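You operate a simulated robot arm through the tools that you are given. There is no shell and no other tool. Be economical: measure what you need, move in short steps, check, and stop when the job is done.

You are at the controls of a simulated robot arm. One attempt, no reset.

TASK
Put the ticket labelled "hold" from the trestle table top in the big tray. Press the red strap button two times. Open the right bench drawer, put the orange cloth in the inside of the right bench drawer and shut the drawer again. Take the white block and leave it on top of the teal sanding pad. Take the orange tin and leave it on the red board. Take the oil can from the top of the press bench and put it on top of the black rubber disc. Take the small bottle on the top of the press bench and put it away on the small bottle shelf of the glue rack. Open the side stand drawer, take the dowel from the top of the side stand and put it in the floor of the side stand drawer and shut the drawer again. Put the packer from the top of the glue table on the bench before the stop fence. Pull the grey drawer open. The order is free. Set down upright: orange tin, oil can, small bottle, dowel.

The check looks at the end state, three seconds after you hand in, the way a careful person would. Anything else that was tipped, shoved, dropped, spilled or broken makes it a failure. Flat cloth is picked up by pressing the open fingertips on it (5 to 10 N) and closing them slowly along it; thin cloth reads only 2 to 8 mm in the jaws.

THE ROBOT
A 7-joint arm with a two-finger parallel gripper on a trunk, on a base that drives. Base frame: it is fixed to the floor where the robot stands at the start and does not move with it; the origin is under the middle of the robot, x ahead of it, y to its left, z up; the surface under the hand at the start is at about z = 0.8. Units: m, degrees, N and s.
With the tool pointing down near the work surface it reaches from about 0.3 to 0.72 m from the robot's upright axis, wherever it stands. Its first joint turns from -166.0 to 166.0 degrees. Places, roughly: bench before the stop fence (48x21 cm) [1.16, 9.22, 0.8]; big tray (25x33x6 cm) [-2.5, -1.1, 0.9]; dowel (2x2x5 cm) [-0.6, 7.1, 0.8]; floor of the side stand drawer [-0.8, 7, 0.7]; grey drawer [0.6, 9.2, 0.7]; inside of the right bench drawer [2.4, 6.4, 0.7]; oil can (13x7x16 cm) [0.8, 9.2, 0.8]; orange cloth (6x9x4 cm) [1, 4.5, 0.8]; orange tin (6x6x10 cm) [2.4, 7, 0.4]; packer (15x2x5 cm) [-3.4, 8.1, 0.9]; red board (9x15x2 cm) [2.4, 4.2, 0.9]; red strap button [0.4, -2, 0.6]; right bench drawer [2.4, 6.4, 0.7]; rubber disc (13x13x5 cm) [0.6, 9.2, 0.8]; side stand drawer [-0.8, 6.9, 0.7]; small bottle [0.25, 9.25, 0.75]; small bottle shelf of the glue rack (23x34 cm) [-5.1, 5.16, 0.4]; teal sanding pad (11x11x7 cm) [0, 9.4, 0.8]; ticket [0.5, 0, 0.75]; white block (11x5x4 cm) [2.3, 6.2, 0.9]. Payload 3.43 kg.
Tool frame: the origin (TCP) lies between the finger pads and is the grasp point; the fingertips stand 0.034 m ahead of it; z points along the fingers, y is the line along which they close. Largest opening 0.128 m; finger width 0.024, thickness 0.012; the body of the gripper, 0.048 by 0.13 m, starts 0.096 m behind the TCP.
Orientation is that of the tool frame in the base frame, as a unit quaternion [x, y, z, w]. With the fingers straight down and closing along the base's y, the tool's x points along the base's -x, its y along +y and its z along -z.

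THE INTERFACE
- The arm moves only by the tool jog_arm. Its argument "rows" is a list of rows, each a list of 3 entries, a list of its own where there are three numbers: the gripper command, from -1 (fully open) to 1 (shut), values between in proportion, then the shift along the base's x, y, z in units of 20 mm (1.0 is 20 mm), then the turn, a rotation vector about the base's x, y, z in units of 4 degrees (1.0 is 4 degrees). In form: [[hand, [dx, dy, dz], [rx, ry, rz]], ...]. A call has 1 to 12 rows; each row shifts and turns the commanded pose from where the row before left it. A call with a number of a shift or a turn outside -1 to 1 is refused whole. Each row takes 0.2 s and may step no farther than 0.05 m and 8.6 degrees from the row before; otherwise, or with a gripper value out of range, the whole call is refused. A pose out of reach is approached as far as the arm can. The call stops where the force on the tool passes 40 N (or 10 N more than at its start, if that is more) or the arm is blocked; 0.2 s more then pass. Each finger travels about 0.108 m/s and halts on what it meets, pressing with about 21 N; the grip force reading is that of the motor and also rises with nothing between the fingers. The clock runs only during rows and for 0.2 s after the last one: add rows that do not move to give the fingers time. It gives the time, the measured TCP pose, the force on the tool (base axes), the opening and the grip force at its end, in the units of the frame above (readings bear some noise), with the torque about the TCP (base axes, N m) and any sound that the robot's microphone picked up, and new pictures: "views" is both (left out), scene, wrist or none.
- Cameras (640 x 400 px; columns grow to the right, rows downward): "scene" is now at [-0.0118, 0.0909, 1.4339]; the picture's right is [-0.43, -0.90, 0.00], its down [-0.60, 0.29, -0.75] and it looks along [0.67, -0.32, -0.66] (base axes); focal length 280 px, centre (320, 200). "wrist" rides on the gripper at [0.076, -0.011, -0.16] in the tool frame; the picture's right is [0.15, 0.99, 0.00], its down [-0.88, 0.13, -0.46] and it looks along [-0.45, 0.07, 0.89] (tool axes); focal length 234 px, centre (320, 200). There is no depth. A picture from a camera that has moved, and an enlarged one, comes with that camera's place and axes in the base frame and with its lens. The place of the scene camera against the robot may be out by one fixed shift of up to 0.018 m in any direction.
- move_column(by): slides the trunk up (or, below 0, down) by that many m; the arm and the scene camera ride with it, the base frame stays. It gives what a move gives, with no picture.
- steer(legs): drives the robot by 1 to 6 legs, each [ahead, left, turn to the left] in m, m and degrees, along the robot's own axes; the way and the turn of a leg run together, so that a leg with both is an arc; at most 1.5 m and 180 degrees a leg. The arm and the cameras ride along, it lands a little off, and it stops where it bumps. It gives what a move gives, and a new picture of the scene camera.
- pan_tilt(pan, tilt): turns the head with the scene camera to pan (to the left, within 86 degrees either way) and tilt (down, from -29 to 69), counted from straight ahead of the robot. It gives what a move gives, and a new picture of the scene camera.
- zoom(camera, box): a new picture of the part [left, top, right, bottom] of that camera's present view, enlarged. The clock stands still meanwhile.
- sign_off(): hands the job in; it is judged then, once.

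Work in short steps. Places have to be worked out from the pictures, the camera data and where the tool is seen: move nearer, look again, correct. Check each grasp and each placing, and mend what went wrong. You have 546 turns and 360 pictures in all, those below and enlarged ones among them. Open the gripper and draw the arm clear of the work before you hand the job in, unless the task says otherwise; then end with one line.

The tools are called after ">>>" as a command line: name --argument value ..., lists and objects as JSON in quotes. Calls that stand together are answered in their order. jog_arm: Moves the arm, as the interface text tells. Its arguments: {"type":"object","properties":{"rows":{"type":"array","items":{"type":"array"}},"views":{"type":"string","enum":["both","scene","wrist","none"]}},"required":["rows"]} The other tools are called the same way: move_column (by) slides the trunk up or down; steer (legs) drives the base; pan_tilt (pan, tilt) turns the head that bears the scene camera; zoom (camera, box) takes an enlarged picture of a part of a camera's view; sign_off () hands the job in.

At the start:

```text
time_s: 0.0
position: [0.4211, -0.0423, 1.0806]
ee_rot: [0.0, 1.0, 0.0, 0.001]
force: [0.7, -1.0, 0.8]
moment: [-0.01, -0.01, 0.01]
gripper_width: 0.1281
grip_force: 0.0
trunk travel left (down, up): [-0.15, 0.174]
robot x, y, heading: [-0.0011, 0.0013, -0.2]
head pan, tilt: [-25.5, 41.7]
```

scene: 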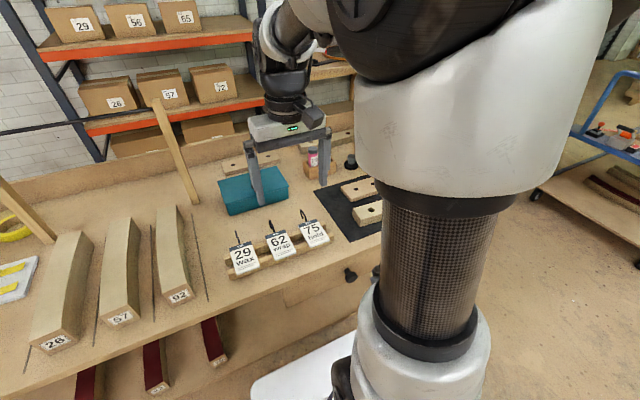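
wrist: 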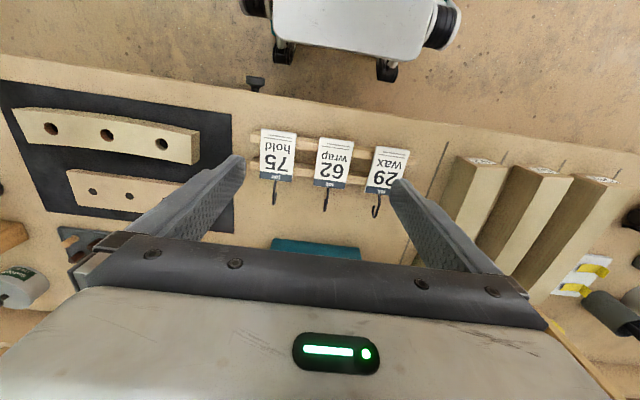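

The three tickets lean on a small rack; "hold" is number 75. I zoom in on it in both views.

>>> zoom --camera "scene" --box '[210, 140, 370, 290]'

>>> zoom --camera "wrist" --box '[220, 100, 440, 240]'

```text
2.67 times, centred on (290, 215) of scene
camera zoom: at [-0.0118, 0.0909, 1.4339], right [-0.43, -0.9, 0.0], down [-0.6, 0.29, -0.75], along [0.67, -0.32, -0.66], focal length 747 px, centre (400, 160)
```

zoom: 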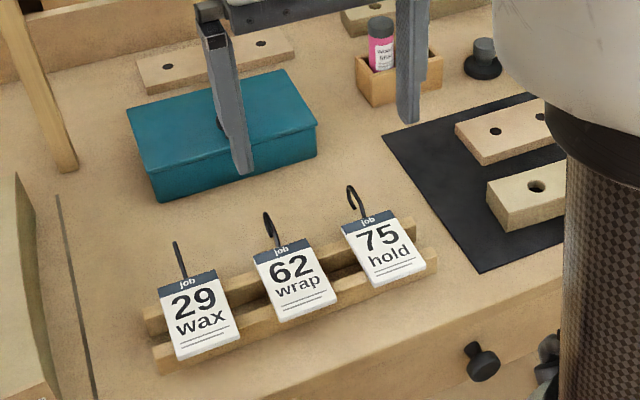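

```text
2.86 times, centred on (330, 170) of wrist
camera zoom: at [0.3452, -0.0527, 1.2398], right [-0.15, 0.99, 0.0], down [0.88, 0.13, 0.46], along [0.45, 0.07, -0.89], focal length 669 px, centre (291, 286)
```

zoom: 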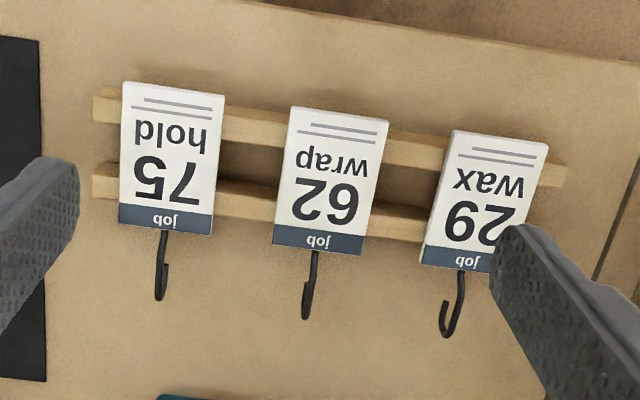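

The rack rails run along y, and I judge "hold" to be near [0.49, -0.115, 0.78]. I go above it for a closer look.

>>> jog_arm --rows '[[-1, [0.39, -0.4, -1], [0, 0, 0]], [-1, [0.39, -0.4, -1], [0, 0, 0]], [-1, [0.39, -0.4, -1], [0, 0, 0]], [-1, [0.39, -0.4, -1], [0, 0, 0]], [-1, [0.39, -0.4, -1], [0, 0, 0]], [-1, [0.39, -0.4, -1], [0, 0, 0]], [-1, [0.39, -0.4, -1], [0, 0, 0]], [-1, [0.39, -0.4, -1], [0, 0, 0]], [-1, [0.39, -0.4, -0.5], [0, 0, 0]]]'

```text
time_s: 2.0
position: [0.4921, -0.1147, 0.9132]
ee_rot: [0.0, 1.0, -0.001, 0.0]
force: [-0.4, 0.7, 0.3]
moment: [0.0, -0.03, -0.03]
gripper_width: 0.128
grip_force: 0.0
trunk travel left (down, up): [-0.15, 0.174]
robot x, y, heading: [-0.0015, 0.0011, -0.2]
head pan, tilt: [-25.5, 41.7]
camera scene: at [-0.0119, 0.0909, 1.4339], right [-0.43, -0.9, 0.0], down [-0.6, 0.29, -0.75], along [0.67, -0.32, -0.66], focal length 280 px, centre (320, 200)
camera wrist: at [0.4157, -0.1254, 1.0711], right [-0.15, 0.99, 0.0], down [0.88, 0.13, 0.46], along [0.45, 0.07, -0.89], focal length 234 px, centre (320, 200)
```

scene: 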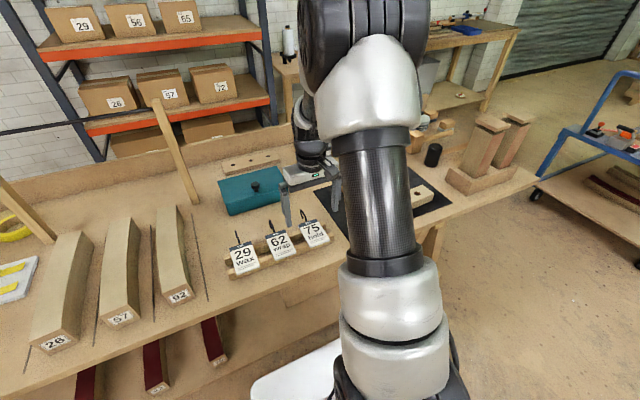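
wrist: 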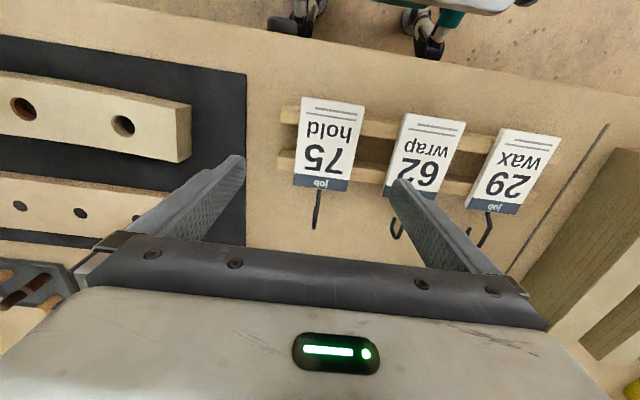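

Triangulating both wrist views puts the ticket centre near [0.475, -0.109, 0.82]. I zoom in to see the rails and the free gap between them.

>>> zoom --camera "wrist" --box '[240, 80, 440, 240]'

```text
2.50 times, centred on (340, 160) of wrist
camera zoom: at [0.4157, -0.1254, 1.0711], right [-0.15, 0.99, 0.0], down [0.88, 0.13, 0.46], along [0.45, 0.07, -0.89], focal length 585 px, centre (270, 300)
```

zoom: 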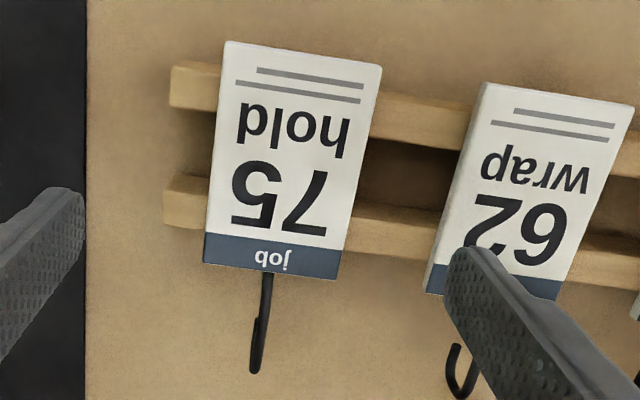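

The gap between rails matches the ticket centre at about [0.474, -0.108]. I narrow the jaws to about 0.09 so they clear ticket 62, then lower partway.

>>> jog_arm --rows '[[-0.4, [-0.5, 0.3, 0], [0, 0, 0]], [-0.4, [-0.4, 0, 0], [0, 0, 0]], [-0.4, [0, 0, -1], [0, 0, 0]], [-0.4, [0, 0, -0.9], [0, 0, 0]], [-0.4, [0, 0, 0], [0, 0, 0]]]' --views "wrist"

>>> zoom --camera "scene" --box '[240, 160, 360, 280]'

```text
time_s: 3.2
position: [0.4728, -0.1064, 0.8734]
ee_rot: [0.0, 1.0, 0.0, 0.0]
force: [-0.3, -0.5, 0.1]
moment: [0.02, -0.02, 0.03]
gripper_width: 0.0898
grip_force: 0.1
trunk travel left (down, up): [-0.15, 0.174]
robot x, y, heading: [-0.0015, -0.0007, 0.1]
head pan, tilt: [-25.5, 41.7]
camera wrist: at [0.3971, -0.1188, 1.0332], right [-0.15, 0.99, 0.0], down [0.88, 0.13, 0.46], along [0.45, 0.07, -0.89], focal length 234 px, centre (320, 200)
```

wrist: 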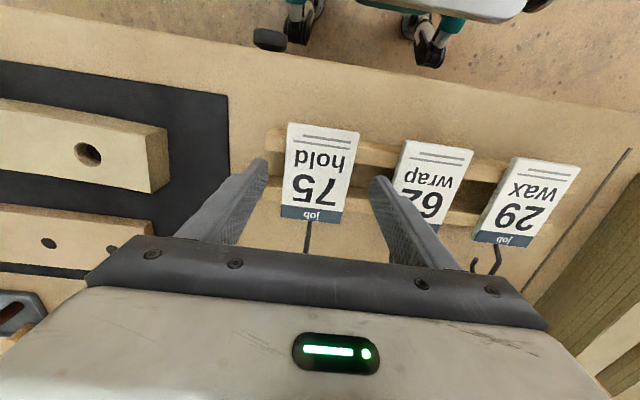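

```text
3.33 times, centred on (300, 220) of scene
camera zoom: at [-0.0118, 0.0909, 1.4339], right [-0.43, -0.9, 0.0], down [-0.6, 0.29, -0.75], along [0.67, -0.32, -0.67], focal length 934 px, centre (387, 133)
```

zoom: 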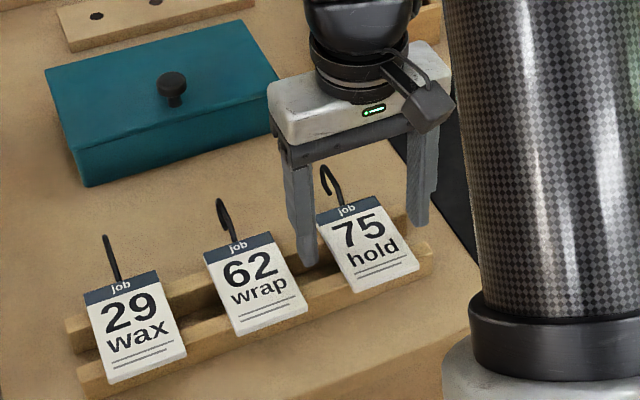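

The tips (z 0.84) sit beside the ticket with even margins. I descend 15 mm more.

>>> jog_arm --rows '[[-0.4, [0, 0, -0.35], [0, 0, 0]], [-0.4, [0, 0, -0.4], [0, 0, 0]], [-0.4, [0, 0, 0], [0, 0, 0]]]' --views "wrist"

>>> zoom --camera "scene" --box '[270, 190, 350, 240]'

```text
time_s: 4.0
position: [0.4736, -0.1089, 0.859]
ee_rot: [0.0, 1.0, -0.001, 0.0]
force: [-0.4, -0.1, 0.3]
moment: [0.0, -0.01, 0.0]
gripper_width: 0.0896
grip_force: 0.1
trunk travel left (down, up): [-0.15, 0.174]
robot x, y, heading: [0.0005, 0.0011, -0.1]
head pan, tilt: [-25.5, 41.7]
camera wrist: at [0.3971, -0.1188, 1.0179], right [-0.15, 0.99, 0.0], down [0.88, 0.13, 0.46], along [0.45, 0.07, -0.89], focal length 234 px, centre (320, 200)
```

wrist: 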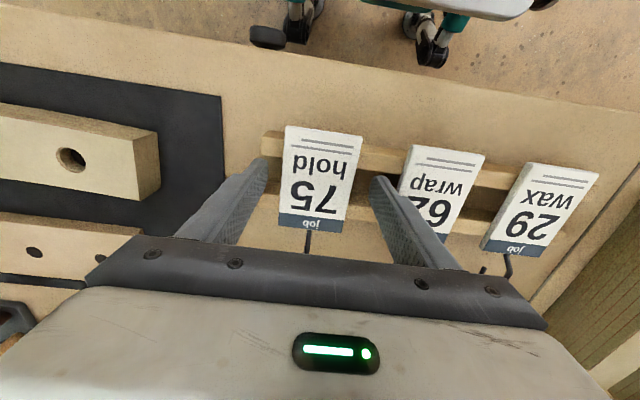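

```text
8.00 times, centred on (310, 215) of scene
camera zoom: at [-0.0118, 0.0909, 1.4339], right [-0.43, -0.9, 0.0], down [-0.6, 0.29, -0.75], along [0.67, -0.32, -0.67], focal length 2242 px, centre (400, 80)
```

zoom: 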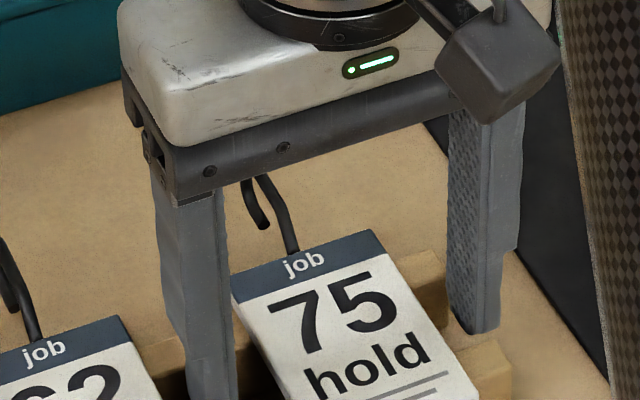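

The tips are at 0.825, centred on the ticket and over the rail gap. I keep descending gently with force checks.

>>> jog_arm --rows '[[-0.4, [0, 0, -0.25], [0, 0, 0]], [-0.4, [0, 0, -0.25], [0, 0, 0]], [-0.4, [0, 0, 0], [0, 0, 0]]]' --views "wrist"

>>> zoom --camera "scene" --box '[270, 190, 350, 240]'

```text
time_s: 4.8
position: [0.4737, -0.1072, 0.8484]
ee_rot: [0.0, 1.0, 0.0, 0.0]
force: [-0.1, -0.5, -0.1]
moment: [0.0, -0.01, 0.03]
gripper_width: 0.0892
grip_force: 0.1
trunk travel left (down, up): [-0.15, 0.174]
robot x, y, heading: [-0.0006, 0.0024, 0.1]
head pan, tilt: [-25.5, 41.7]
camera wrist: at [0.3969, -0.1185, 1.0068], right [-0.15, 0.99, 0.0], down [0.88, 0.13, 0.46], along [0.45, 0.07, -0.89], focal length 234 px, centre (320, 200)
```

wrist: 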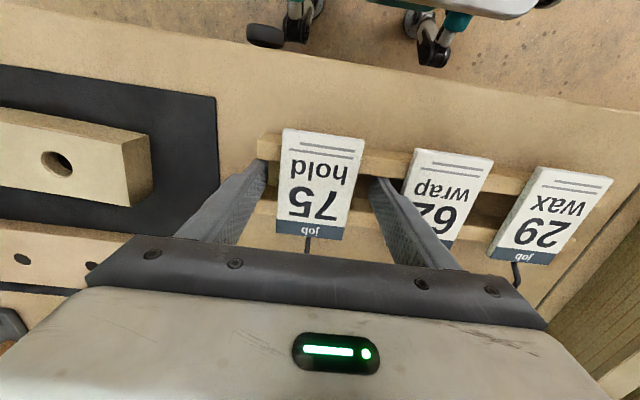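

```text
8.00 times, centred on (310, 215) of scene
camera zoom: at [-0.0118, 0.0909, 1.4339], right [-0.43, -0.9, 0.0], down [-0.6, 0.29, -0.75], along [0.67, -0.32, -0.67], focal length 2242 px, centre (400, 80)
```

zoom: 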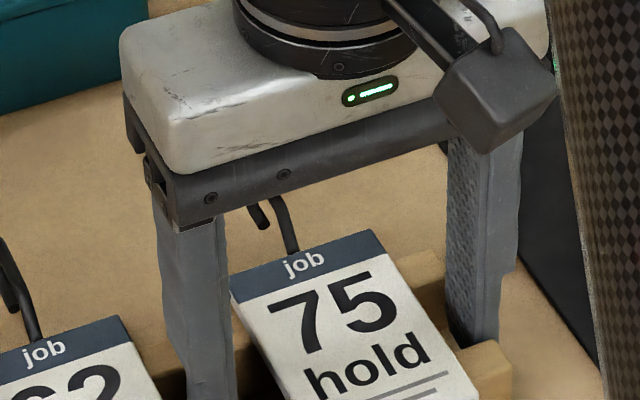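

No contact yet and the finger is entering the rail gap. I go 8 mm lower, then close slowly.

>>> jog_arm --rows '[[-0.4, [0, 0, -0.2], [0, 0, 0]], [-0.4, [0, 0, -0.2], [0, 0, 0]], [-0.3, [0, 0, 0], [0, 0, 0]], [-0.1, [0, 0, 0], [0, 0, 0]], [0.1, [0, 0, 0], [0, 0, 0]], [0.3, [0, 0, 0], [0, 0, 0]], [0.3, [0, 0, 0], [0, 0, 0]]]' --views "wrist"

>>> zoom --camera "scene" --box '[270, 190, 350, 240]'

```text
time_s: 6.4
position: [0.4729, -0.1066, 0.8404]
ee_rot: [0.0, 1.0, 0.0, 0.0]
force: [-0.8, 0.0, -0.8]
moment: [-0.03, 0.01, 0.04]
gripper_width: 0.059
grip_force: 21.3
trunk travel left (down, up): [-0.15, 0.174]
robot x, y, heading: [0.0012, 0.0016, 0.4]
head pan, tilt: [-25.5, 41.7]
camera wrist: at [0.3968, -0.1183, 0.9986], right [-0.15, 0.99, 0.0], down [0.88, 0.13, 0.46], along [0.45, 0.07, -0.89], focal length 234 px, centre (320, 200)
```

wrist: 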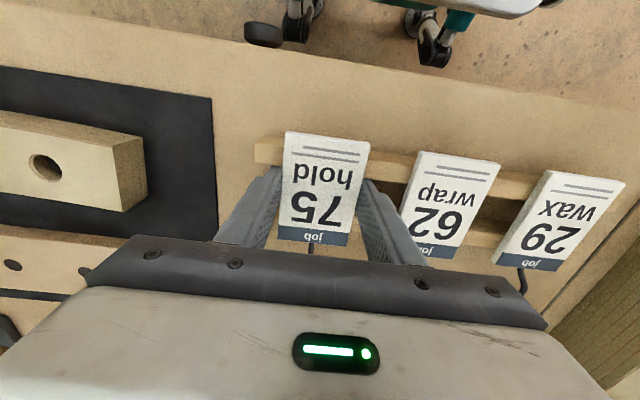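

```text
8.00 times, centred on (310, 215) of scene
camera zoom: at [-0.0118, 0.0909, 1.4339], right [-0.43, -0.9, 0.0], down [-0.6, 0.29, -0.75], along [0.67, -0.32, -0.66], focal length 2242 px, centre (400, 80)
```

zoom: 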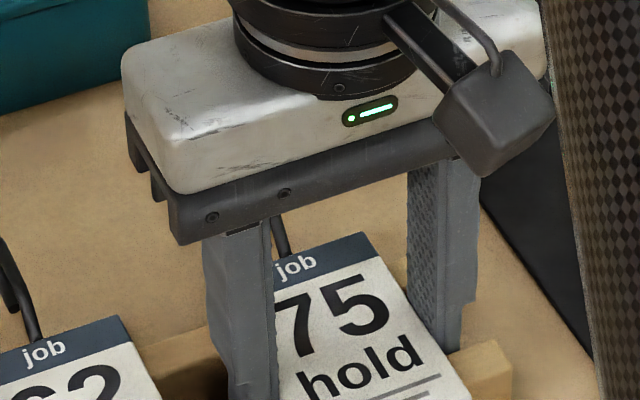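

The ticket is gripped at 59 mm with 21 N. I lift straight up.

>>> jog_arm --rows '[[0.4, [0, 0, 0.4], [0, 0, 0]], [0.4, [0, 0, 1], [0, 0, 0]], [0.4, [0, 0, 1], [0, 0, 0]], [0.4, [0, 0, 1], [0, 0, 0]], [0.4, [0, 0, 1], [0, 0, 0]], [0.4, [0, 0, 1], [0, 0, 0]], [0.4, [0, 0, 1], [0, 0, 0]], [0.4, [0, 0, 1], [0, 0, 0]], [0.4, [0, 0, 1], [0, 0, 0]], [0.4, [0, 0, 1], [0, 0, 0]]]'

```text
time_s: 8.6
position: [0.4731, -0.1069, 1.028]
ee_rot: [0.001, 1.0, 0.0, 0.0]
force: [0.6, -0.5, 0.0]
moment: [-0.02, -0.02, -0.01]
gripper_width: 0.0588
grip_force: 20.6
trunk travel left (down, up): [-0.15, 0.174]
robot x, y, heading: [0.0003, -0.0005, 0.2]
head pan, tilt: [-25.5, 41.7]
camera scene: at [-0.0118, 0.0909, 1.4339], right [-0.43, -0.9, 0.0], down [-0.6, 0.29, -0.75], along [0.67, -0.32, -0.66], focal length 280 px, centre (320, 200)
camera wrist: at [0.3968, -0.1179, 1.1869], right [-0.15, 0.99, 0.0], down [0.88, 0.13, 0.46], along [0.45, 0.07, -0.89], focal length 234 px, centre (320, 200)
```

scene: 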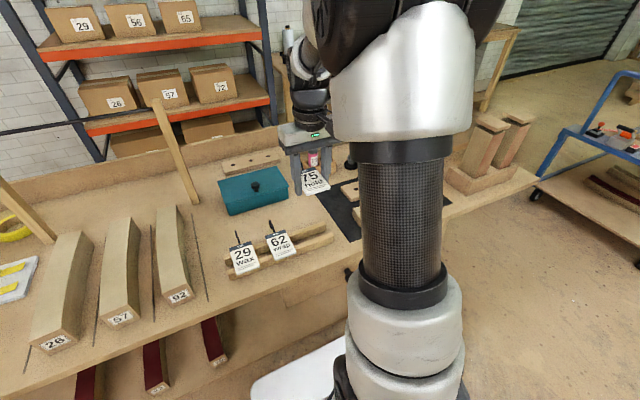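
wrist: 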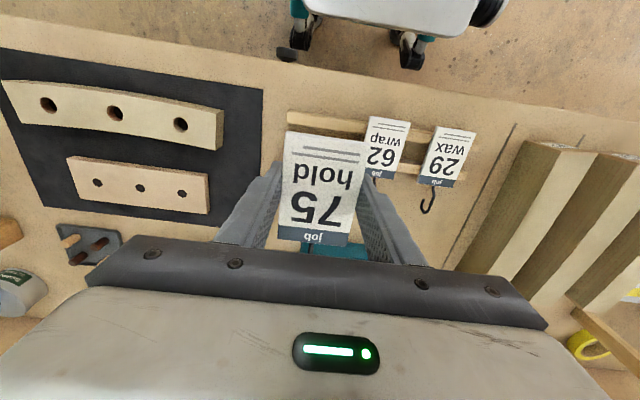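

The ticket is held. I back away from the table and turn around to see the tray side of the room.

>>> steer --legs '[[-0.7, 0, 0], [0, 0, -150]]'

>>> pan_tilt --pan 0 --tilt 20

```text
time_s: 18.8
position: [-1.1692, -0.1515, 1.0266]
ee_rot: [0.965, 0.263, -0.001, 0.0]
force: [-0.6, -0.3, -0.2]
moment: [0.01, 0.02, 0.03]
gripper_width: 0.0586
grip_force: 20.9
trunk travel left (down, up): [-0.15, 0.174]
robot x, y, heading: [-0.7055, -0.0009, -149.5]
head pan, tilt: [-25.5, 41.7]
camera scene: at [-0.6394, -0.098, 1.4339], right [-0.09, 1.0, 0.0], down [0.66, 0.06, -0.75], along [-0.74, -0.06, -0.66], focal length 280 px, centre (320, 200)
```

scene: 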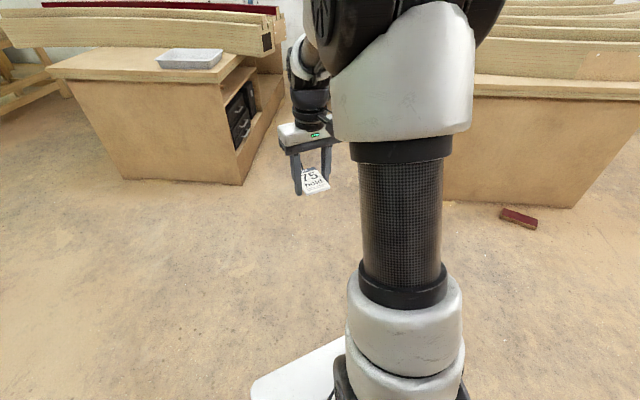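

```text
time_s: 19.7
position: [-1.1684, -0.1505, 1.029]
ee_rot: [0.965, 0.262, -0.001, 0.0]
force: [0.3, 0.3, -0.1]
moment: [0.02, -0.02, 0.03]
gripper_width: 0.0589
grip_force: 20.5
trunk travel left (down, up): [-0.15, 0.174]
robot x, y, heading: [-0.707, -0.002, -149.5]
head pan, tilt: [0.0, 20.0]
camera scene: at [-0.6362, -0.1379, 1.4678], right [-0.51, 0.86, 0.0], down [0.3, 0.17, -0.94], along [-0.81, -0.48, -0.34], focal length 280 px, centre (320, 200)
```

scene: 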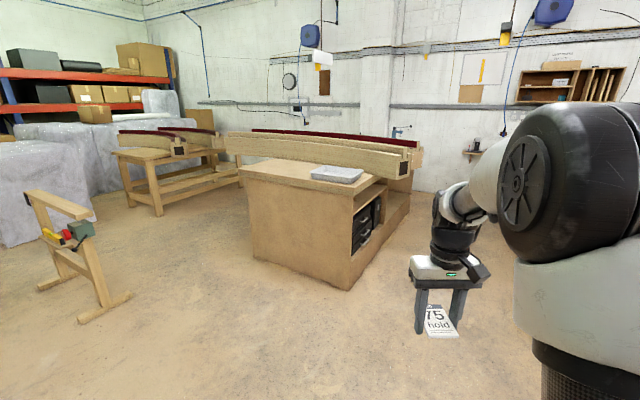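

The tray is at about (-2.55, -1.13) on the bench, whose end panel faces +x at about x=-2.15. I line up in front of it facing -x.

>>> steer --legs '[[0, 0, -30.5], [0.85, 1.1, 0]]'

>>> pan_tilt --pan 0 --tilt 45

```text
time_s: 32.2
position: [-2.0245, -1.0039, 1.0264]
ee_rot: [1.0, -0.002, 0.0, 0.0]
force: [-0.1, 0.4, -0.8]
moment: [0.01, 0.0, -0.01]
gripper_width: 0.0587
grip_force: 21.1
trunk travel left (down, up): [-0.15, 0.174]
robot x, y, heading: [-1.552, -1.109, 180.0]
head pan, tilt: [0.0, 20.0]
camera scene: at [-1.5512, -1.2638, 1.4678], right [0.0, 1.0, 0.0], down [0.34, 0.0, -0.94], along [-0.94, 0.0, -0.34], focal length 280 px, centre (320, 200)
```

scene: 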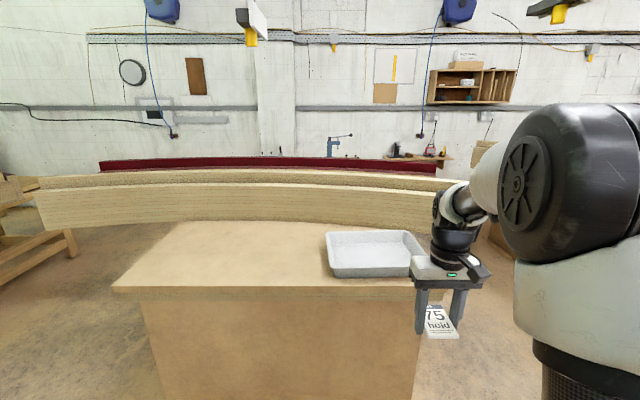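

```text
time_s: 33.1
position: [-2.0231, -1.0044, 1.0277]
ee_rot: [1.0, -0.001, 0.0, 0.0]
force: [0.6, -0.4, -0.3]
moment: [0.03, 0.01, 0.01]
gripper_width: 0.0587
grip_force: 21.0
trunk travel left (down, up): [-0.15, 0.174]
robot x, y, heading: [-1.5494, -1.1098, 179.8]
head pan, tilt: [0.0, 45.0]
camera scene: at [-1.5395, -1.2638, 1.4292], right [0.0, 1.0, 0.0], down [0.71, 0.0, -0.71], along [-0.71, 0.0, -0.71], focal length 280 px, centre (320, 200)
```

scene: 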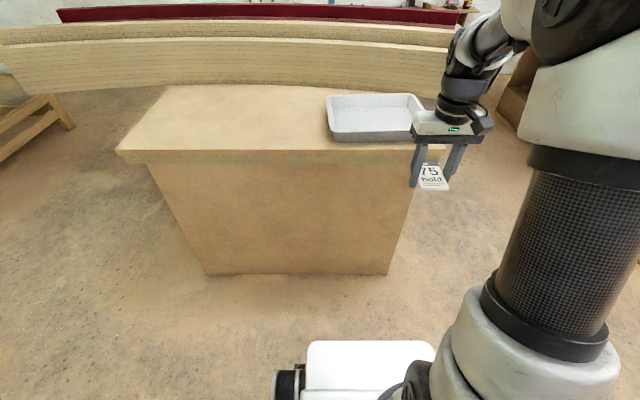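

The tray spans roughly x -2.38 to -2.71, y -1.20 to -0.95. I drive 0.24 m closer with the hand still above rim height.

>>> steer --legs '[[0.24, 0, 0]]'

>>> jog_arm --rows '[[0.4, [-0.8, -0.3, 0.5], [0, 0, 0]], [0.4, [-1, -0.3, 0.5], [0, 0, 0]], [0.4, [-1, -0.3, 0], [0, 0, 0]], [0.4, [-1, -0.3, 0], [0, 0, 0]], [0.4, [-1, -0.3, 0], [0, 0, 0]], [0.4, [-1, -0.3, 0], [0, 0, 0]], [0.4, [-1, -0.3, 0], [0, 0, 0]], [0.4, [-1, -0.3, 0], [0, 0, 0]], [0.4, [-1, -0.3, 0], [0, 0, 0]], [0.4, [-1, -0.3, 0], [0, 0, 0]]]'

```text
time_s: 34.9
position: [-2.2681, -0.9998, 1.0285]
ee_rot: [1.0, -0.004, 0.0, 0.0]
force: [0.0, 0.1, -0.3]
moment: [-0.03, 0.03, 0.03]
gripper_width: 0.0587
grip_force: 21.0
trunk travel left (down, up): [-0.15, 0.174]
robot x, y, heading: [-1.7956, -1.1095, 179.3]
head pan, tilt: [0.0, 45.0]
camera scene: at [-1.7852, -1.2629, 1.4291], right [0.01, 1.0, 0.0], down [0.71, 0.0, -0.71], along [-0.71, 0.0, -0.71], focal length 280 px, centre (320, 200)
```

scene: 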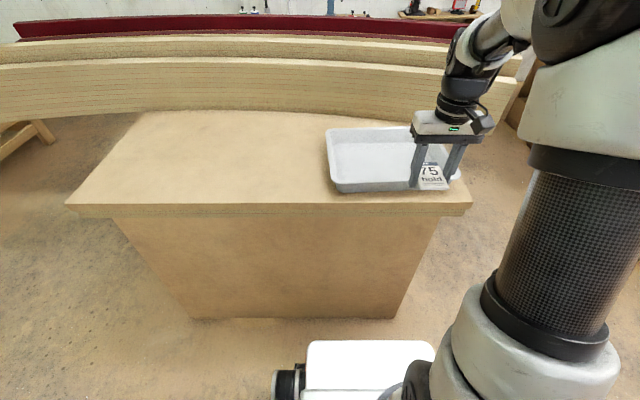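

```text
time_s: 37.1
position: [-2.4627, -1.06, 1.0479]
ee_rot: [1.0, -0.003, 0.0, 0.0]
force: [-0.6, -0.1, 0.1]
moment: [-0.01, -0.01, 0.02]
gripper_width: 0.0586
grip_force: 20.9
trunk travel left (down, up): [-0.15, 0.174]
robot x, y, heading: [-1.7966, -1.1091, 179.8]
head pan, tilt: [0.0, 45.0]
camera scene: at [-1.7851, -1.2629, 1.4291], right [0.01, 1.0, 0.0], down [0.71, 0.0, -0.71], along [-0.71, 0.0, -0.71], focal length 280 px, centre (320, 200)
camera wrist: at [-2.3874, -1.0492, 1.2064], right [0.14, -0.99, 0.0], down [-0.88, -0.12, 0.46], along [-0.45, -0.06, -0.89], focal length 234 px, centre (320, 200)
```

scene: 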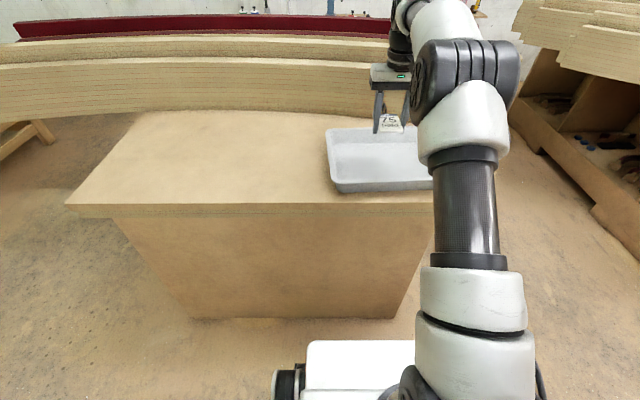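
wrist: 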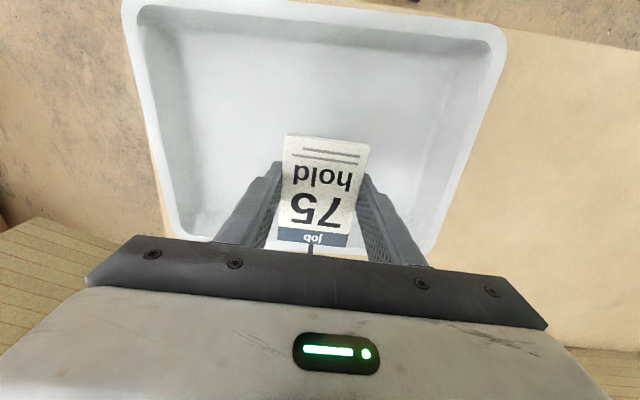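

The hand is centred over the tray (about -2.465, -1.04). I lower in stages and watch the force.

>>> jog_arm --rows '[[0.4, [0, 0.5, -1], [0, 0, 0]], [0.4, [0, 0, -1], [0, 0, 0]], [0.4, [0, 0, -1], [0, 0, 0]], [0.4, [0, 0, -1], [0, 0, 0]], [0.4, [0, 0, 0], [0, 0, 0]]]'

```text
time_s: 38.3
position: [-2.4637, -1.0493, 0.9676]
ee_rot: [1.0, -0.004, 0.0, -0.001]
force: [-0.2, 0.2, -0.1]
moment: [0.03, -0.01, -0.01]
gripper_width: 0.0586
grip_force: 21.3
trunk travel left (down, up): [-0.15, 0.174]
robot x, y, heading: [-1.7979, -1.1099, 179.6]
head pan, tilt: [0.0, 45.0]
camera scene: at [-1.7853, -1.2628, 1.4291], right [0.01, 1.0, 0.0], down [0.71, 0.0, -0.71], along [-0.71, 0.0, -0.71], focal length 280 px, centre (320, 200)
camera wrist: at [-2.3874, -1.0392, 1.1269], right [0.14, -0.99, 0.0], down [-0.88, -0.12, 0.46], along [-0.45, -0.06, -0.89], focal length 234 px, centre (320, 200)
```

scene: 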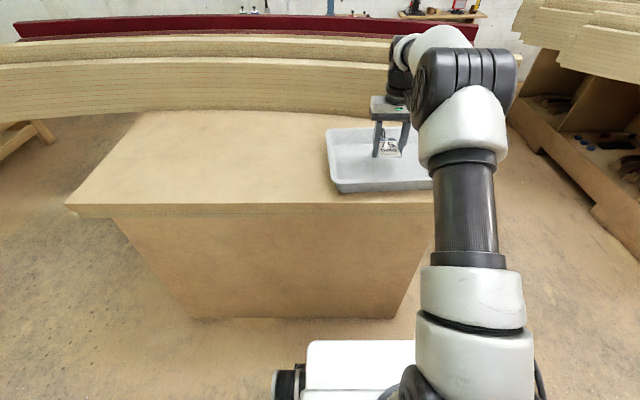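
wrist: 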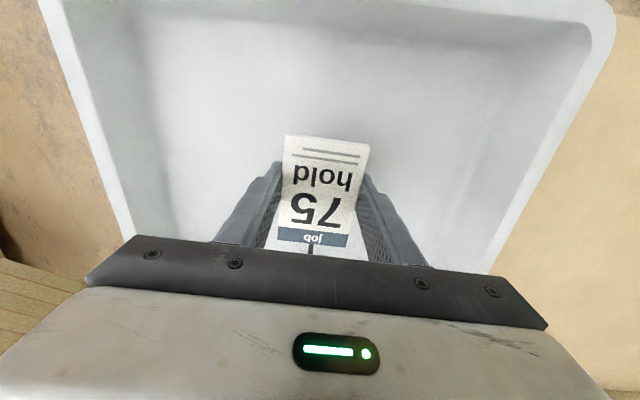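

I keep lowering in small steps until contact shows.

>>> jog_arm --rows '[[0.4, [0, 0, -0.4], [0, 0, 0]], [0.4, [0, 0, -0.4], [0, 0, 0]], [0.4, [0, 0, -0.4], [0, 0, 0]]]' --views "none"

>>> jog_arm --rows '[[0.4, [0, 0, -0.3], [0, 0, 0]], [0.4, [0, 0, 0], [0, 0, 0]]]' --views "wrist"

```text
time_s: 39.1
position: [-2.4628, -1.0486, 0.9428]
ee_rot: [1.0, -0.003, 0.0, 0.0]
force: [-0.1, 0.0, -0.9]
moment: [0.01, 0.0, -0.01]
gripper_width: 0.0585
grip_force: 20.6
trunk travel left (down, up): [-0.15, 0.174]
robot x, y, heading: [-1.7942, -1.1118, 179.7]
head pan, tilt: [0.0, 45.0]
```

```text
time_s: 39.7
position: [-2.4633, -1.0509, 0.9402]
ee_rot: [1.0, -0.003, -0.003, 0.0]
force: [3.3, -0.1, 19.9]
moment: [-0.12, -0.33, 0.0]
gripper_width: 0.0585
grip_force: 20.9
trunk travel left (down, up): [-0.15, 0.174]
robot x, y, heading: [-1.7984, -1.108, 179.7]
head pan, tilt: [0.0, 45.0]
camera wrist: at [-2.3874, -1.0395, 1.0983], right [0.14, -0.99, 0.0], down [-0.88, -0.12, 0.46], along [-0.46, -0.06, -0.89], focal length 234 px, centre (320, 200)
```

wrist: 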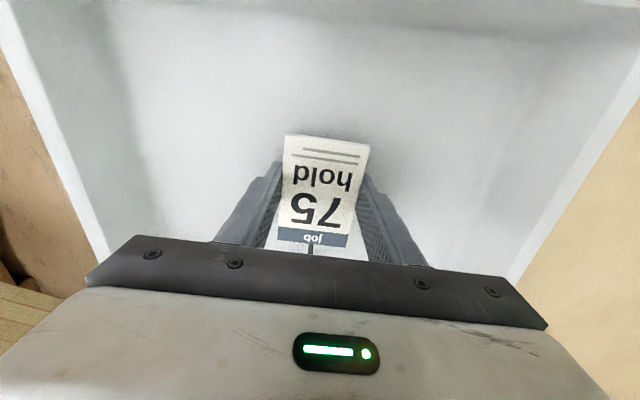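

Contact at 20 N: the ticket's low end touches the tray floor. I back off 2 mm and open slowly.

>>> jog_arm --rows '[[0.4, [0, 0, 0.15], [0, 0, 0]], [0, [0, 0, 0], [0, 0, 0]], [-0.3, [0, 0, 0], [0, 0, 0]], [-0.5, [0, 0, 0], [0, 0, 0]], [-0.5, [0, 0, 0], [0, 0, 0]], [-0.5, [0, 0, 0.5], [0, 0, 0]], [-0.5, [0, 0, 1], [0, 0, 0]], [-0.5, [0, 0, 1], [0, 0, 0]], [-0.5, [0, 0, 1], [0, 0, 0]], [-0.5, [0, 0, 1], [0, 0, 0]], [-0.5, [0, 0, 1], [0, 0, 0]]]' --views "wrist"

```text
time_s: 42.1
position: [-2.4641, -1.0501, 1.0513]
ee_rot: [1.0, -0.003, 0.0, 0.0]
force: [0.7, -0.1, -0.4]
moment: [-0.03, -0.04, 0.0]
gripper_width: 0.0963
grip_force: 0.1
trunk travel left (down, up): [-0.15, 0.174]
robot x, y, heading: [-1.7942, -1.1152, 179.6]
head pan, tilt: [0.0, 45.0]
camera wrist: at [-2.3883, -1.0393, 1.2102], right [0.14, -0.99, 0.0], down [-0.88, -0.12, 0.46], along [-0.45, -0.06, -0.89], focal length 234 px, centre (320, 200)
```

wrist: 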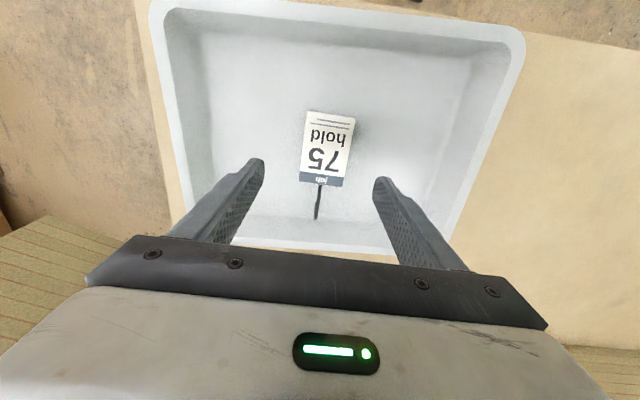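

The ticket lies fully inside the tray. I retract the arm, back off and turn toward the red strap button near (0.4, -2).

>>> jog_arm --rows '[[-0.5, [1, 0, 0.5], [0, 0, 0]], [-0.5, [1, 0, 0.5], [0, 0, 0]], [-0.5, [1, 0, 0.5], [0, 0, 0]], [-0.5, [1, 0, 0.5], [0, 0, 0]], [0, [1, 0, 0], [0, 0, 0]], [0.5, [1, 0, 0], [0, 0, 0]], [1, [1, 0, 0], [0, 0, 0]], [1, [1, 0, 0], [0, 0, 0]], [1, [1, 0, 0], [0, 0, 0]], [1, [0, 0, 0], [0, 0, 0]]]' --views "none"

>>> steer --legs '[[-0.6, 0, 0], [0, 0, 150]]'

>>> pan_tilt --pan 0 --tilt 25

```text
time_s: 44.3
position: [-2.2836, -1.0513, 1.09]
ee_rot: [1.0, -0.003, 0.0, -0.001]
force: [-0.3, -0.6, -0.3]
moment: [-0.01, -0.03, 0.01]
gripper_width: 0.0
grip_force: 20.7
trunk travel left (down, up): [-0.15, 0.174]
robot x, y, heading: [-1.7943, -1.1096, 179.6]
head pan, tilt: [0.0, 45.0]
```

```text
time_s: 54.0
position: [-0.7967, -1.4008, 1.0912]
ee_rot: [0.257, 0.967, 0.0, 0.0]
force: [-0.7, 0.6, 0.2]
moment: [0.01, 0.01, -0.04]
gripper_width: 0.0001
grip_force: 20.7
trunk travel left (down, up): [-0.15, 0.174]
robot x, y, heading: [-1.194, -1.1088, -29.6]
head pan, tilt: [0.0, 45.0]
camera scene: at [-1.1297, -0.9969, 1.4291], right [-0.5, -0.87, 0.0], down [-0.61, 0.35, -0.71], along [0.61, -0.35, -0.71], focal length 280 px, centre (320, 200)
```

scene: 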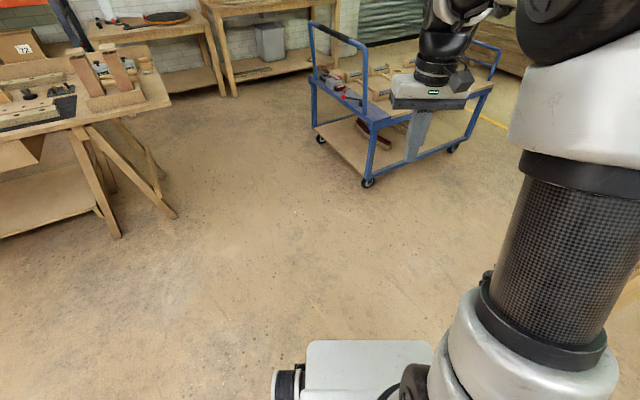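

```text
time_s: 54.9
position: [-0.7968, -1.4007, 1.0899]
ee_rot: [0.255, 0.967, 0.0, 0.0]
force: [0.4, 0.4, -0.3]
moment: [0.0, -0.01, -0.02]
gripper_width: 0.0001
grip_force: 21.8
trunk travel left (down, up): [-0.15, 0.174]
robot x, y, heading: [-1.1931, -1.1108, -29.7]
head pan, tilt: [0.0, 25.0]
camera scene: at [-1.1203, -1.0022, 1.4597], right [-0.5, -0.87, 0.0], down [-0.37, 0.21, -0.91], along [0.79, -0.45, -0.42], focal length 280 px, centre (320, 200)
```

scene: 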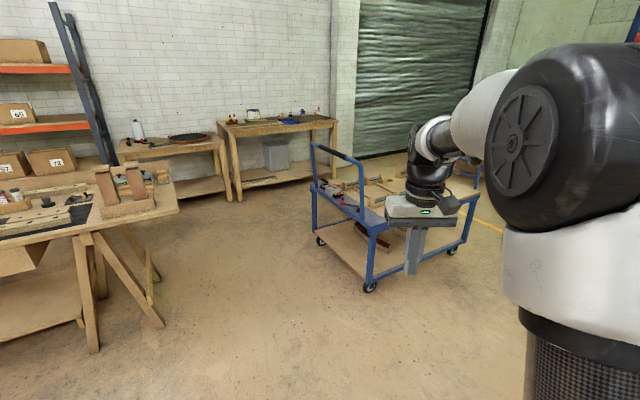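

The blue cart stands at about (0.3..1, -1.7..-2.3). I zoom to find the red strap button.

>>> zoom --camera "scene" --box '[300, 140, 490, 290]'

```text
2.67 times, centred on (395, 215) of scene
camera zoom: at [-1.1203, -1.0022, 1.4597], right [-0.5, -0.87, 0.0], down [-0.37, 0.21, -0.91], along [0.79, -0.45, -0.42], focal length 747 px, centre (120, 160)
```

zoom: 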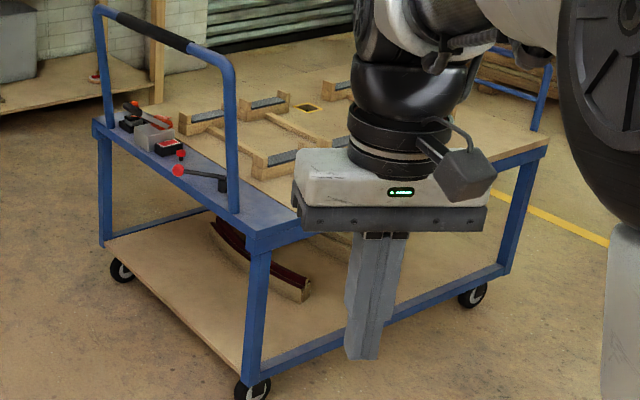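

The cart's handle end lies along x from 0 to 0.8 at y≈-1.97, and the button is on the shelf behind the handle. I drive to a diagonal viewpoint.

>>> steer --legs '[[0.9, 0.3, -25]]'

>>> pan_tilt --pan 10 --tilt 45

```text
time_s: 59.9
position: [-0.0962, -1.9292, 1.0915]
ee_rot: [0.458, 0.889, -0.001, 0.0]
force: [-1.1, 0.8, -0.2]
moment: [-0.03, 0.0, 0.0]
gripper_width: 0.0
grip_force: 21.4
trunk travel left (down, up): [-0.15, 0.174]
robot x, y, heading: [-0.3337, -1.4995, -54.7]
head pan, tilt: [0.0, 25.0]
camera scene: at [-0.2157, -1.4327, 1.4597], right [-0.82, -0.58, 0.0], down [-0.24, 0.34, -0.91], along [0.52, -0.74, -0.42], focal length 280 px, centre (320, 200)
```

scene: 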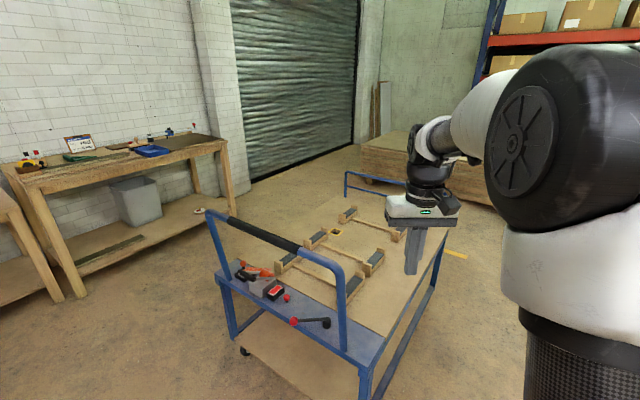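

```text
time_s: 60.7
position: [-0.0958, -1.9299, 1.091]
ee_rot: [0.459, 0.888, 0.0, 0.0]
force: [0.0, 0.0, -0.4]
moment: [0.02, -0.01, -0.01]
gripper_width: 0.0
grip_force: 21.4
trunk travel left (down, up): [-0.15, 0.174]
robot x, y, heading: [-0.3355, -1.4987, -54.7]
head pan, tilt: [10.0, 45.0]
camera scene: at [-0.2112, -1.4147, 1.4292], right [-0.7, -0.71, 0.0], down [-0.5, 0.5, -0.71], along [0.5, -0.5, -0.71], focal length 280 px, centre (320, 200)
```

scene: 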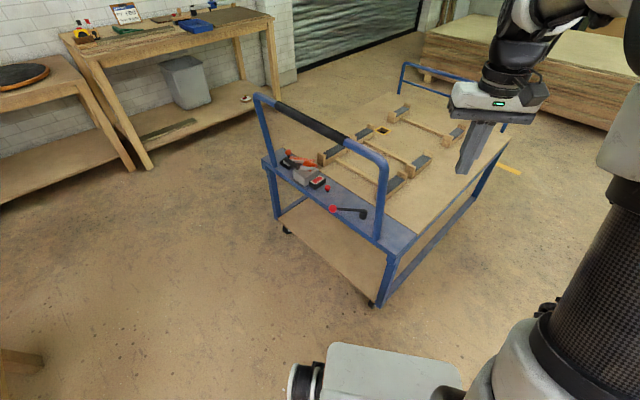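

>>> zoom --camera "scene" --box '[240, 80, 420, 260]'

```text
2.22 times, centred on (330, 170) of scene
camera zoom: at [-0.2112, -1.4147, 1.4292], right [-0.7, -0.71, 0.0], down [-0.5, 0.5, -0.71], along [0.5, -0.5, -0.71], focal length 623 px, centre (298, 267)
```

zoom: 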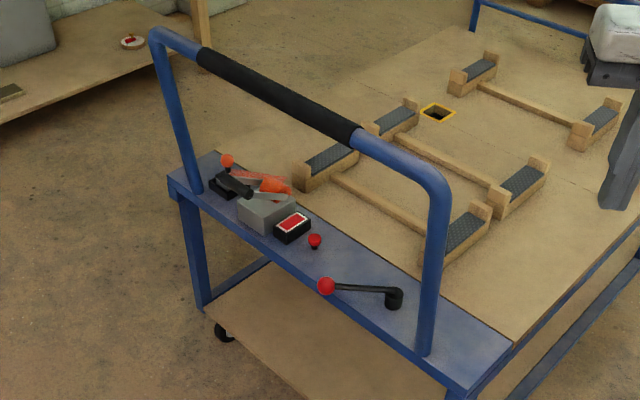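

I need a closer look at the red items to tell which is the strap button.

>>> zoom --camera "scene" --box '[290, 150, 370, 220]'

```text
5.71 times, centred on (330, 185) of scene
camera zoom: at [-0.2112, -1.4147, 1.4292], right [-0.7, -0.71, 0.0], down [-0.5, 0.5, -0.71], along [0.5, -0.5, -0.71], focal length 1601 px, centre (263, 286)
```

zoom: 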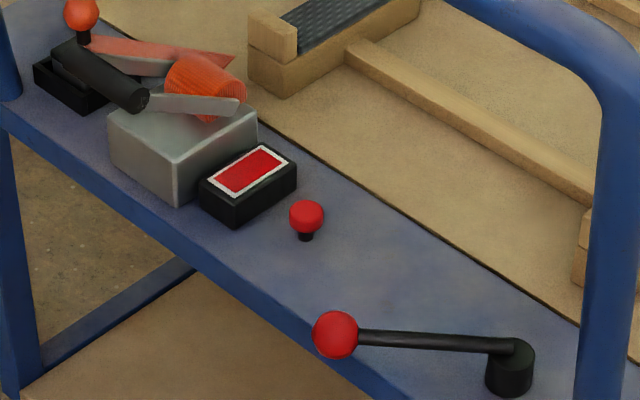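

The red mushroom button triangulates to about (0.36, -2.03, 0.655); the handle bar runs above it at y≈-1.97, z≈0.96. I plan to reach under the bar with the tool tilted. First I raise and retract the hand, then drive to stand square at the handle end.

>>> jog_arm --rows '[[1, [-0.49, 0.87, 1], [0, 0, 0]], [1, [-0.49, 0.87, 1], [0, 0, 0]], [1, [-0.49, 0.87, 1], [0, 0, 0]], [1, [-0.49, 0.87, 0.5], [0, 0, 0]], [1, [-0.3, 0.5, 0], [0, 0, 0]]]' --views "none"

>>> steer --legs '[[0, 0, -35.3], [0, 0.43, 0]]'

>>> pan_tilt --pan 0 --tilt 50

```text
time_s: 61.9
position: [-0.1406, -1.8495, 1.1607]
ee_rot: [0.458, 0.889, -0.001, 0.001]
force: [0.6, 0.2, 0.9]
moment: [0.02, 0.0, 0.02]
gripper_width: 0.0
grip_force: 21.0
trunk travel left (down, up): [-0.15, 0.174]
robot x, y, heading: [-0.3307, -1.5004, -54.9]
head pan, tilt: [10.0, 45.0]
```

```text
time_s: 68.3
position: [0.0601, -1.8955, 1.1601]
ee_rot: [0.706, 0.708, 0.0, 0.0]
force: [-0.1, -1.0, -0.2]
moment: [0.01, 0.01, -0.02]
gripper_width: 0.0
grip_force: 21.1
trunk travel left (down, up): [-0.15, 0.174]
robot x, y, heading: [0.1016, -1.4954, -89.7]
head pan, tilt: [10.0, 45.0]
camera scene: at [0.2605, -1.4996, 1.4291], right [-0.98, -0.18, 0.0], down [-0.13, 0.7, -0.71], along [0.13, -0.7, -0.71], focal length 280 px, centre (320, 200)
```

scene: 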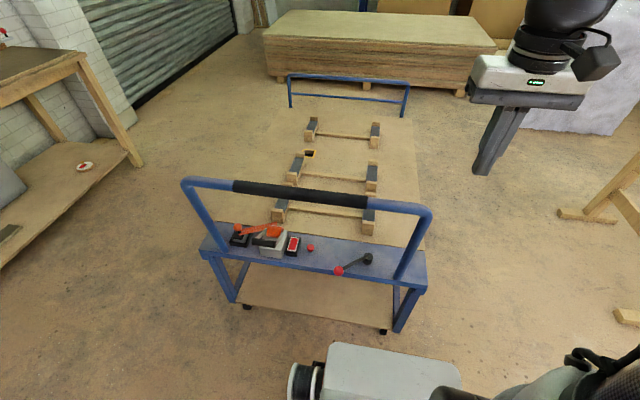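

```text
time_s: 69.1
position: [0.0596, -1.8959, 1.1602]
ee_rot: [0.706, 0.708, 0.0, 0.0]
force: [0.3, 0.5, 0.0]
moment: [0.0, -0.04, -0.03]
gripper_width: 0.0
grip_force: 21.2
trunk travel left (down, up): [-0.15, 0.174]
robot x, y, heading: [0.1069, -1.4955, -90.0]
head pan, tilt: [0.0, 50.0]
camera scene: at [0.2464, -1.4966, 1.4222], right [-1.0, 0.0, 0.0], down [0.0, 0.77, -0.64], along [0.0, -0.64, -0.77], focal length 280 px, centre (320, 200)
```

scene: 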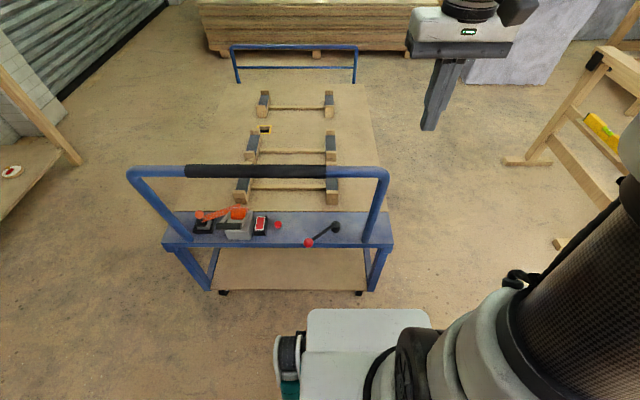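

Good frontal view. I zoom on the shelf to settle which object is the button.

>>> zoom --camera "scene" --box '[180, 190, 360, 260]'

```text
3.56 times, centred on (270, 225) of scene
camera zoom: at [0.2464, -1.4966, 1.4222], right [-1.0, 0.0, 0.0], down [0.0, 0.77, -0.64], along [0.0, -0.64, -0.77], focal length 996 px, centre (498, 111)
```

zoom: 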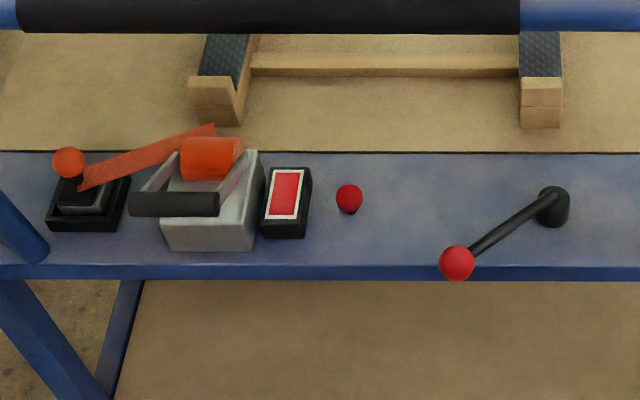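

I take the round red mushroom as the strap button (the rectangle looks like a rocker, the ball a lever). I move sideways in front of the handle while tilting the tool outward about x.

>>> jog_arm --rows '[[1, [1, 0.4, 0], [-1, 0, 0]], [1, [1, 0.4, 0], [-1, 0, 0]], [1, [1, 0.4, 0], [-1, 0, 0]], [1, [1, 0.4, 0], [-1, 0, 0]], [1, [1, 0.4, 0], [-1, 0, 0]], [1, [1, 0.4, 0], [-1, 0, 0]], [1, [1, 0.4, 0], [-1, 0, 0]], [1, [1, 0.4, 0], [-1, 0, 0]], [1, [1, 0.4, 0], [-1, 0, 0]], [1, [1, 0.4, 0], [-1, 0, 0]], [1, [1, 0.4, 0], [-1, 0, 0]], [1, [1, 0.4, 0], [-1, 0, 0]]]' --views "scene"

```text
time_s: 71.2
position: [0.1759, -1.8448, 1.1597]
ee_rot: [0.746, 0.595, -0.192, 0.229]
force: [-0.4, -0.3, -0.6]
moment: [-0.02, 0.01, -0.04]
gripper_width: 0.0001
grip_force: 21.1
trunk travel left (down, up): [-0.15, 0.174]
robot x, y, heading: [0.1055, -1.4986, -89.7]
head pan, tilt: [0.0, 50.0]
stopped in row 10: the arm was blocked; the commanded pose is now the measured one
camera scene: at [0.2515, -1.4895, 1.4129], right [-1.0, -0.08, 0.0], down [-0.07, 0.84, -0.54], along [0.04, -0.54, -0.84], focal length 280 px, centre (320, 200)
```

scene: 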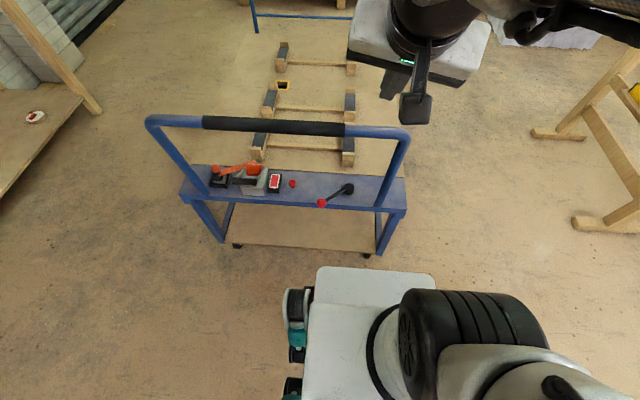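

The arm nudged the head on the robot's left side. I move the hand back right and reset the head.

>>> jog_arm --rows '[[1, [-1, 0, 0], [0, 0, 0]], [1, [-1, 0, 0], [0, 0, 0]], [1, [-1, 0, 0], [0, 0, 0]], [1, [-1, 0, 0], [0, 0, 0]], [1, [-1, 0, 0], [0, 0, 0]], [1, [-1, 0, 0], [0, 0, 0]], [1, [-1, 0, 0], [0, 0, 0]], [1, [-1, 0, 0], [0, 0, 0]]]' --views "none"

>>> pan_tilt --pan 0 --tilt 50

```text
time_s: 73.0
position: [0.019, -1.843, 1.1605]
ee_rot: [0.742, 0.599, -0.195, 0.23]
force: [0.2, -0.6, 0.1]
moment: [0.02, 0.02, -0.02]
gripper_width: 0.0002
grip_force: 20.7
trunk travel left (down, up): [-0.15, 0.174]
robot x, y, heading: [0.1006, -1.4971, -89.7]
head pan, tilt: [0.0, 50.0]
```

```text
time_s: 73.6
position: [0.0194, -1.8421, 1.1615]
ee_rot: [0.743, 0.598, -0.195, 0.229]
force: [-1.5, 0.6, 0.3]
moment: [0.01, 0.01, 0.0]
gripper_width: 0.0
grip_force: 20.8
trunk travel left (down, up): [-0.15, 0.174]
robot x, y, heading: [0.1025, -1.4963, -89.9]
head pan, tilt: [0.0, 50.0]
camera scene: at [0.2463, -1.4966, 1.4222], right [-1.0, 0.0, 0.0], down [0.0, 0.77, -0.64], along [0.0, -0.64, -0.77], focal length 280 px, centre (320, 200)
```

scene: 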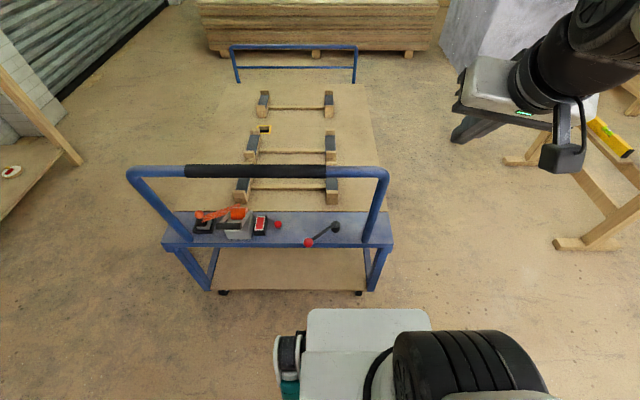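

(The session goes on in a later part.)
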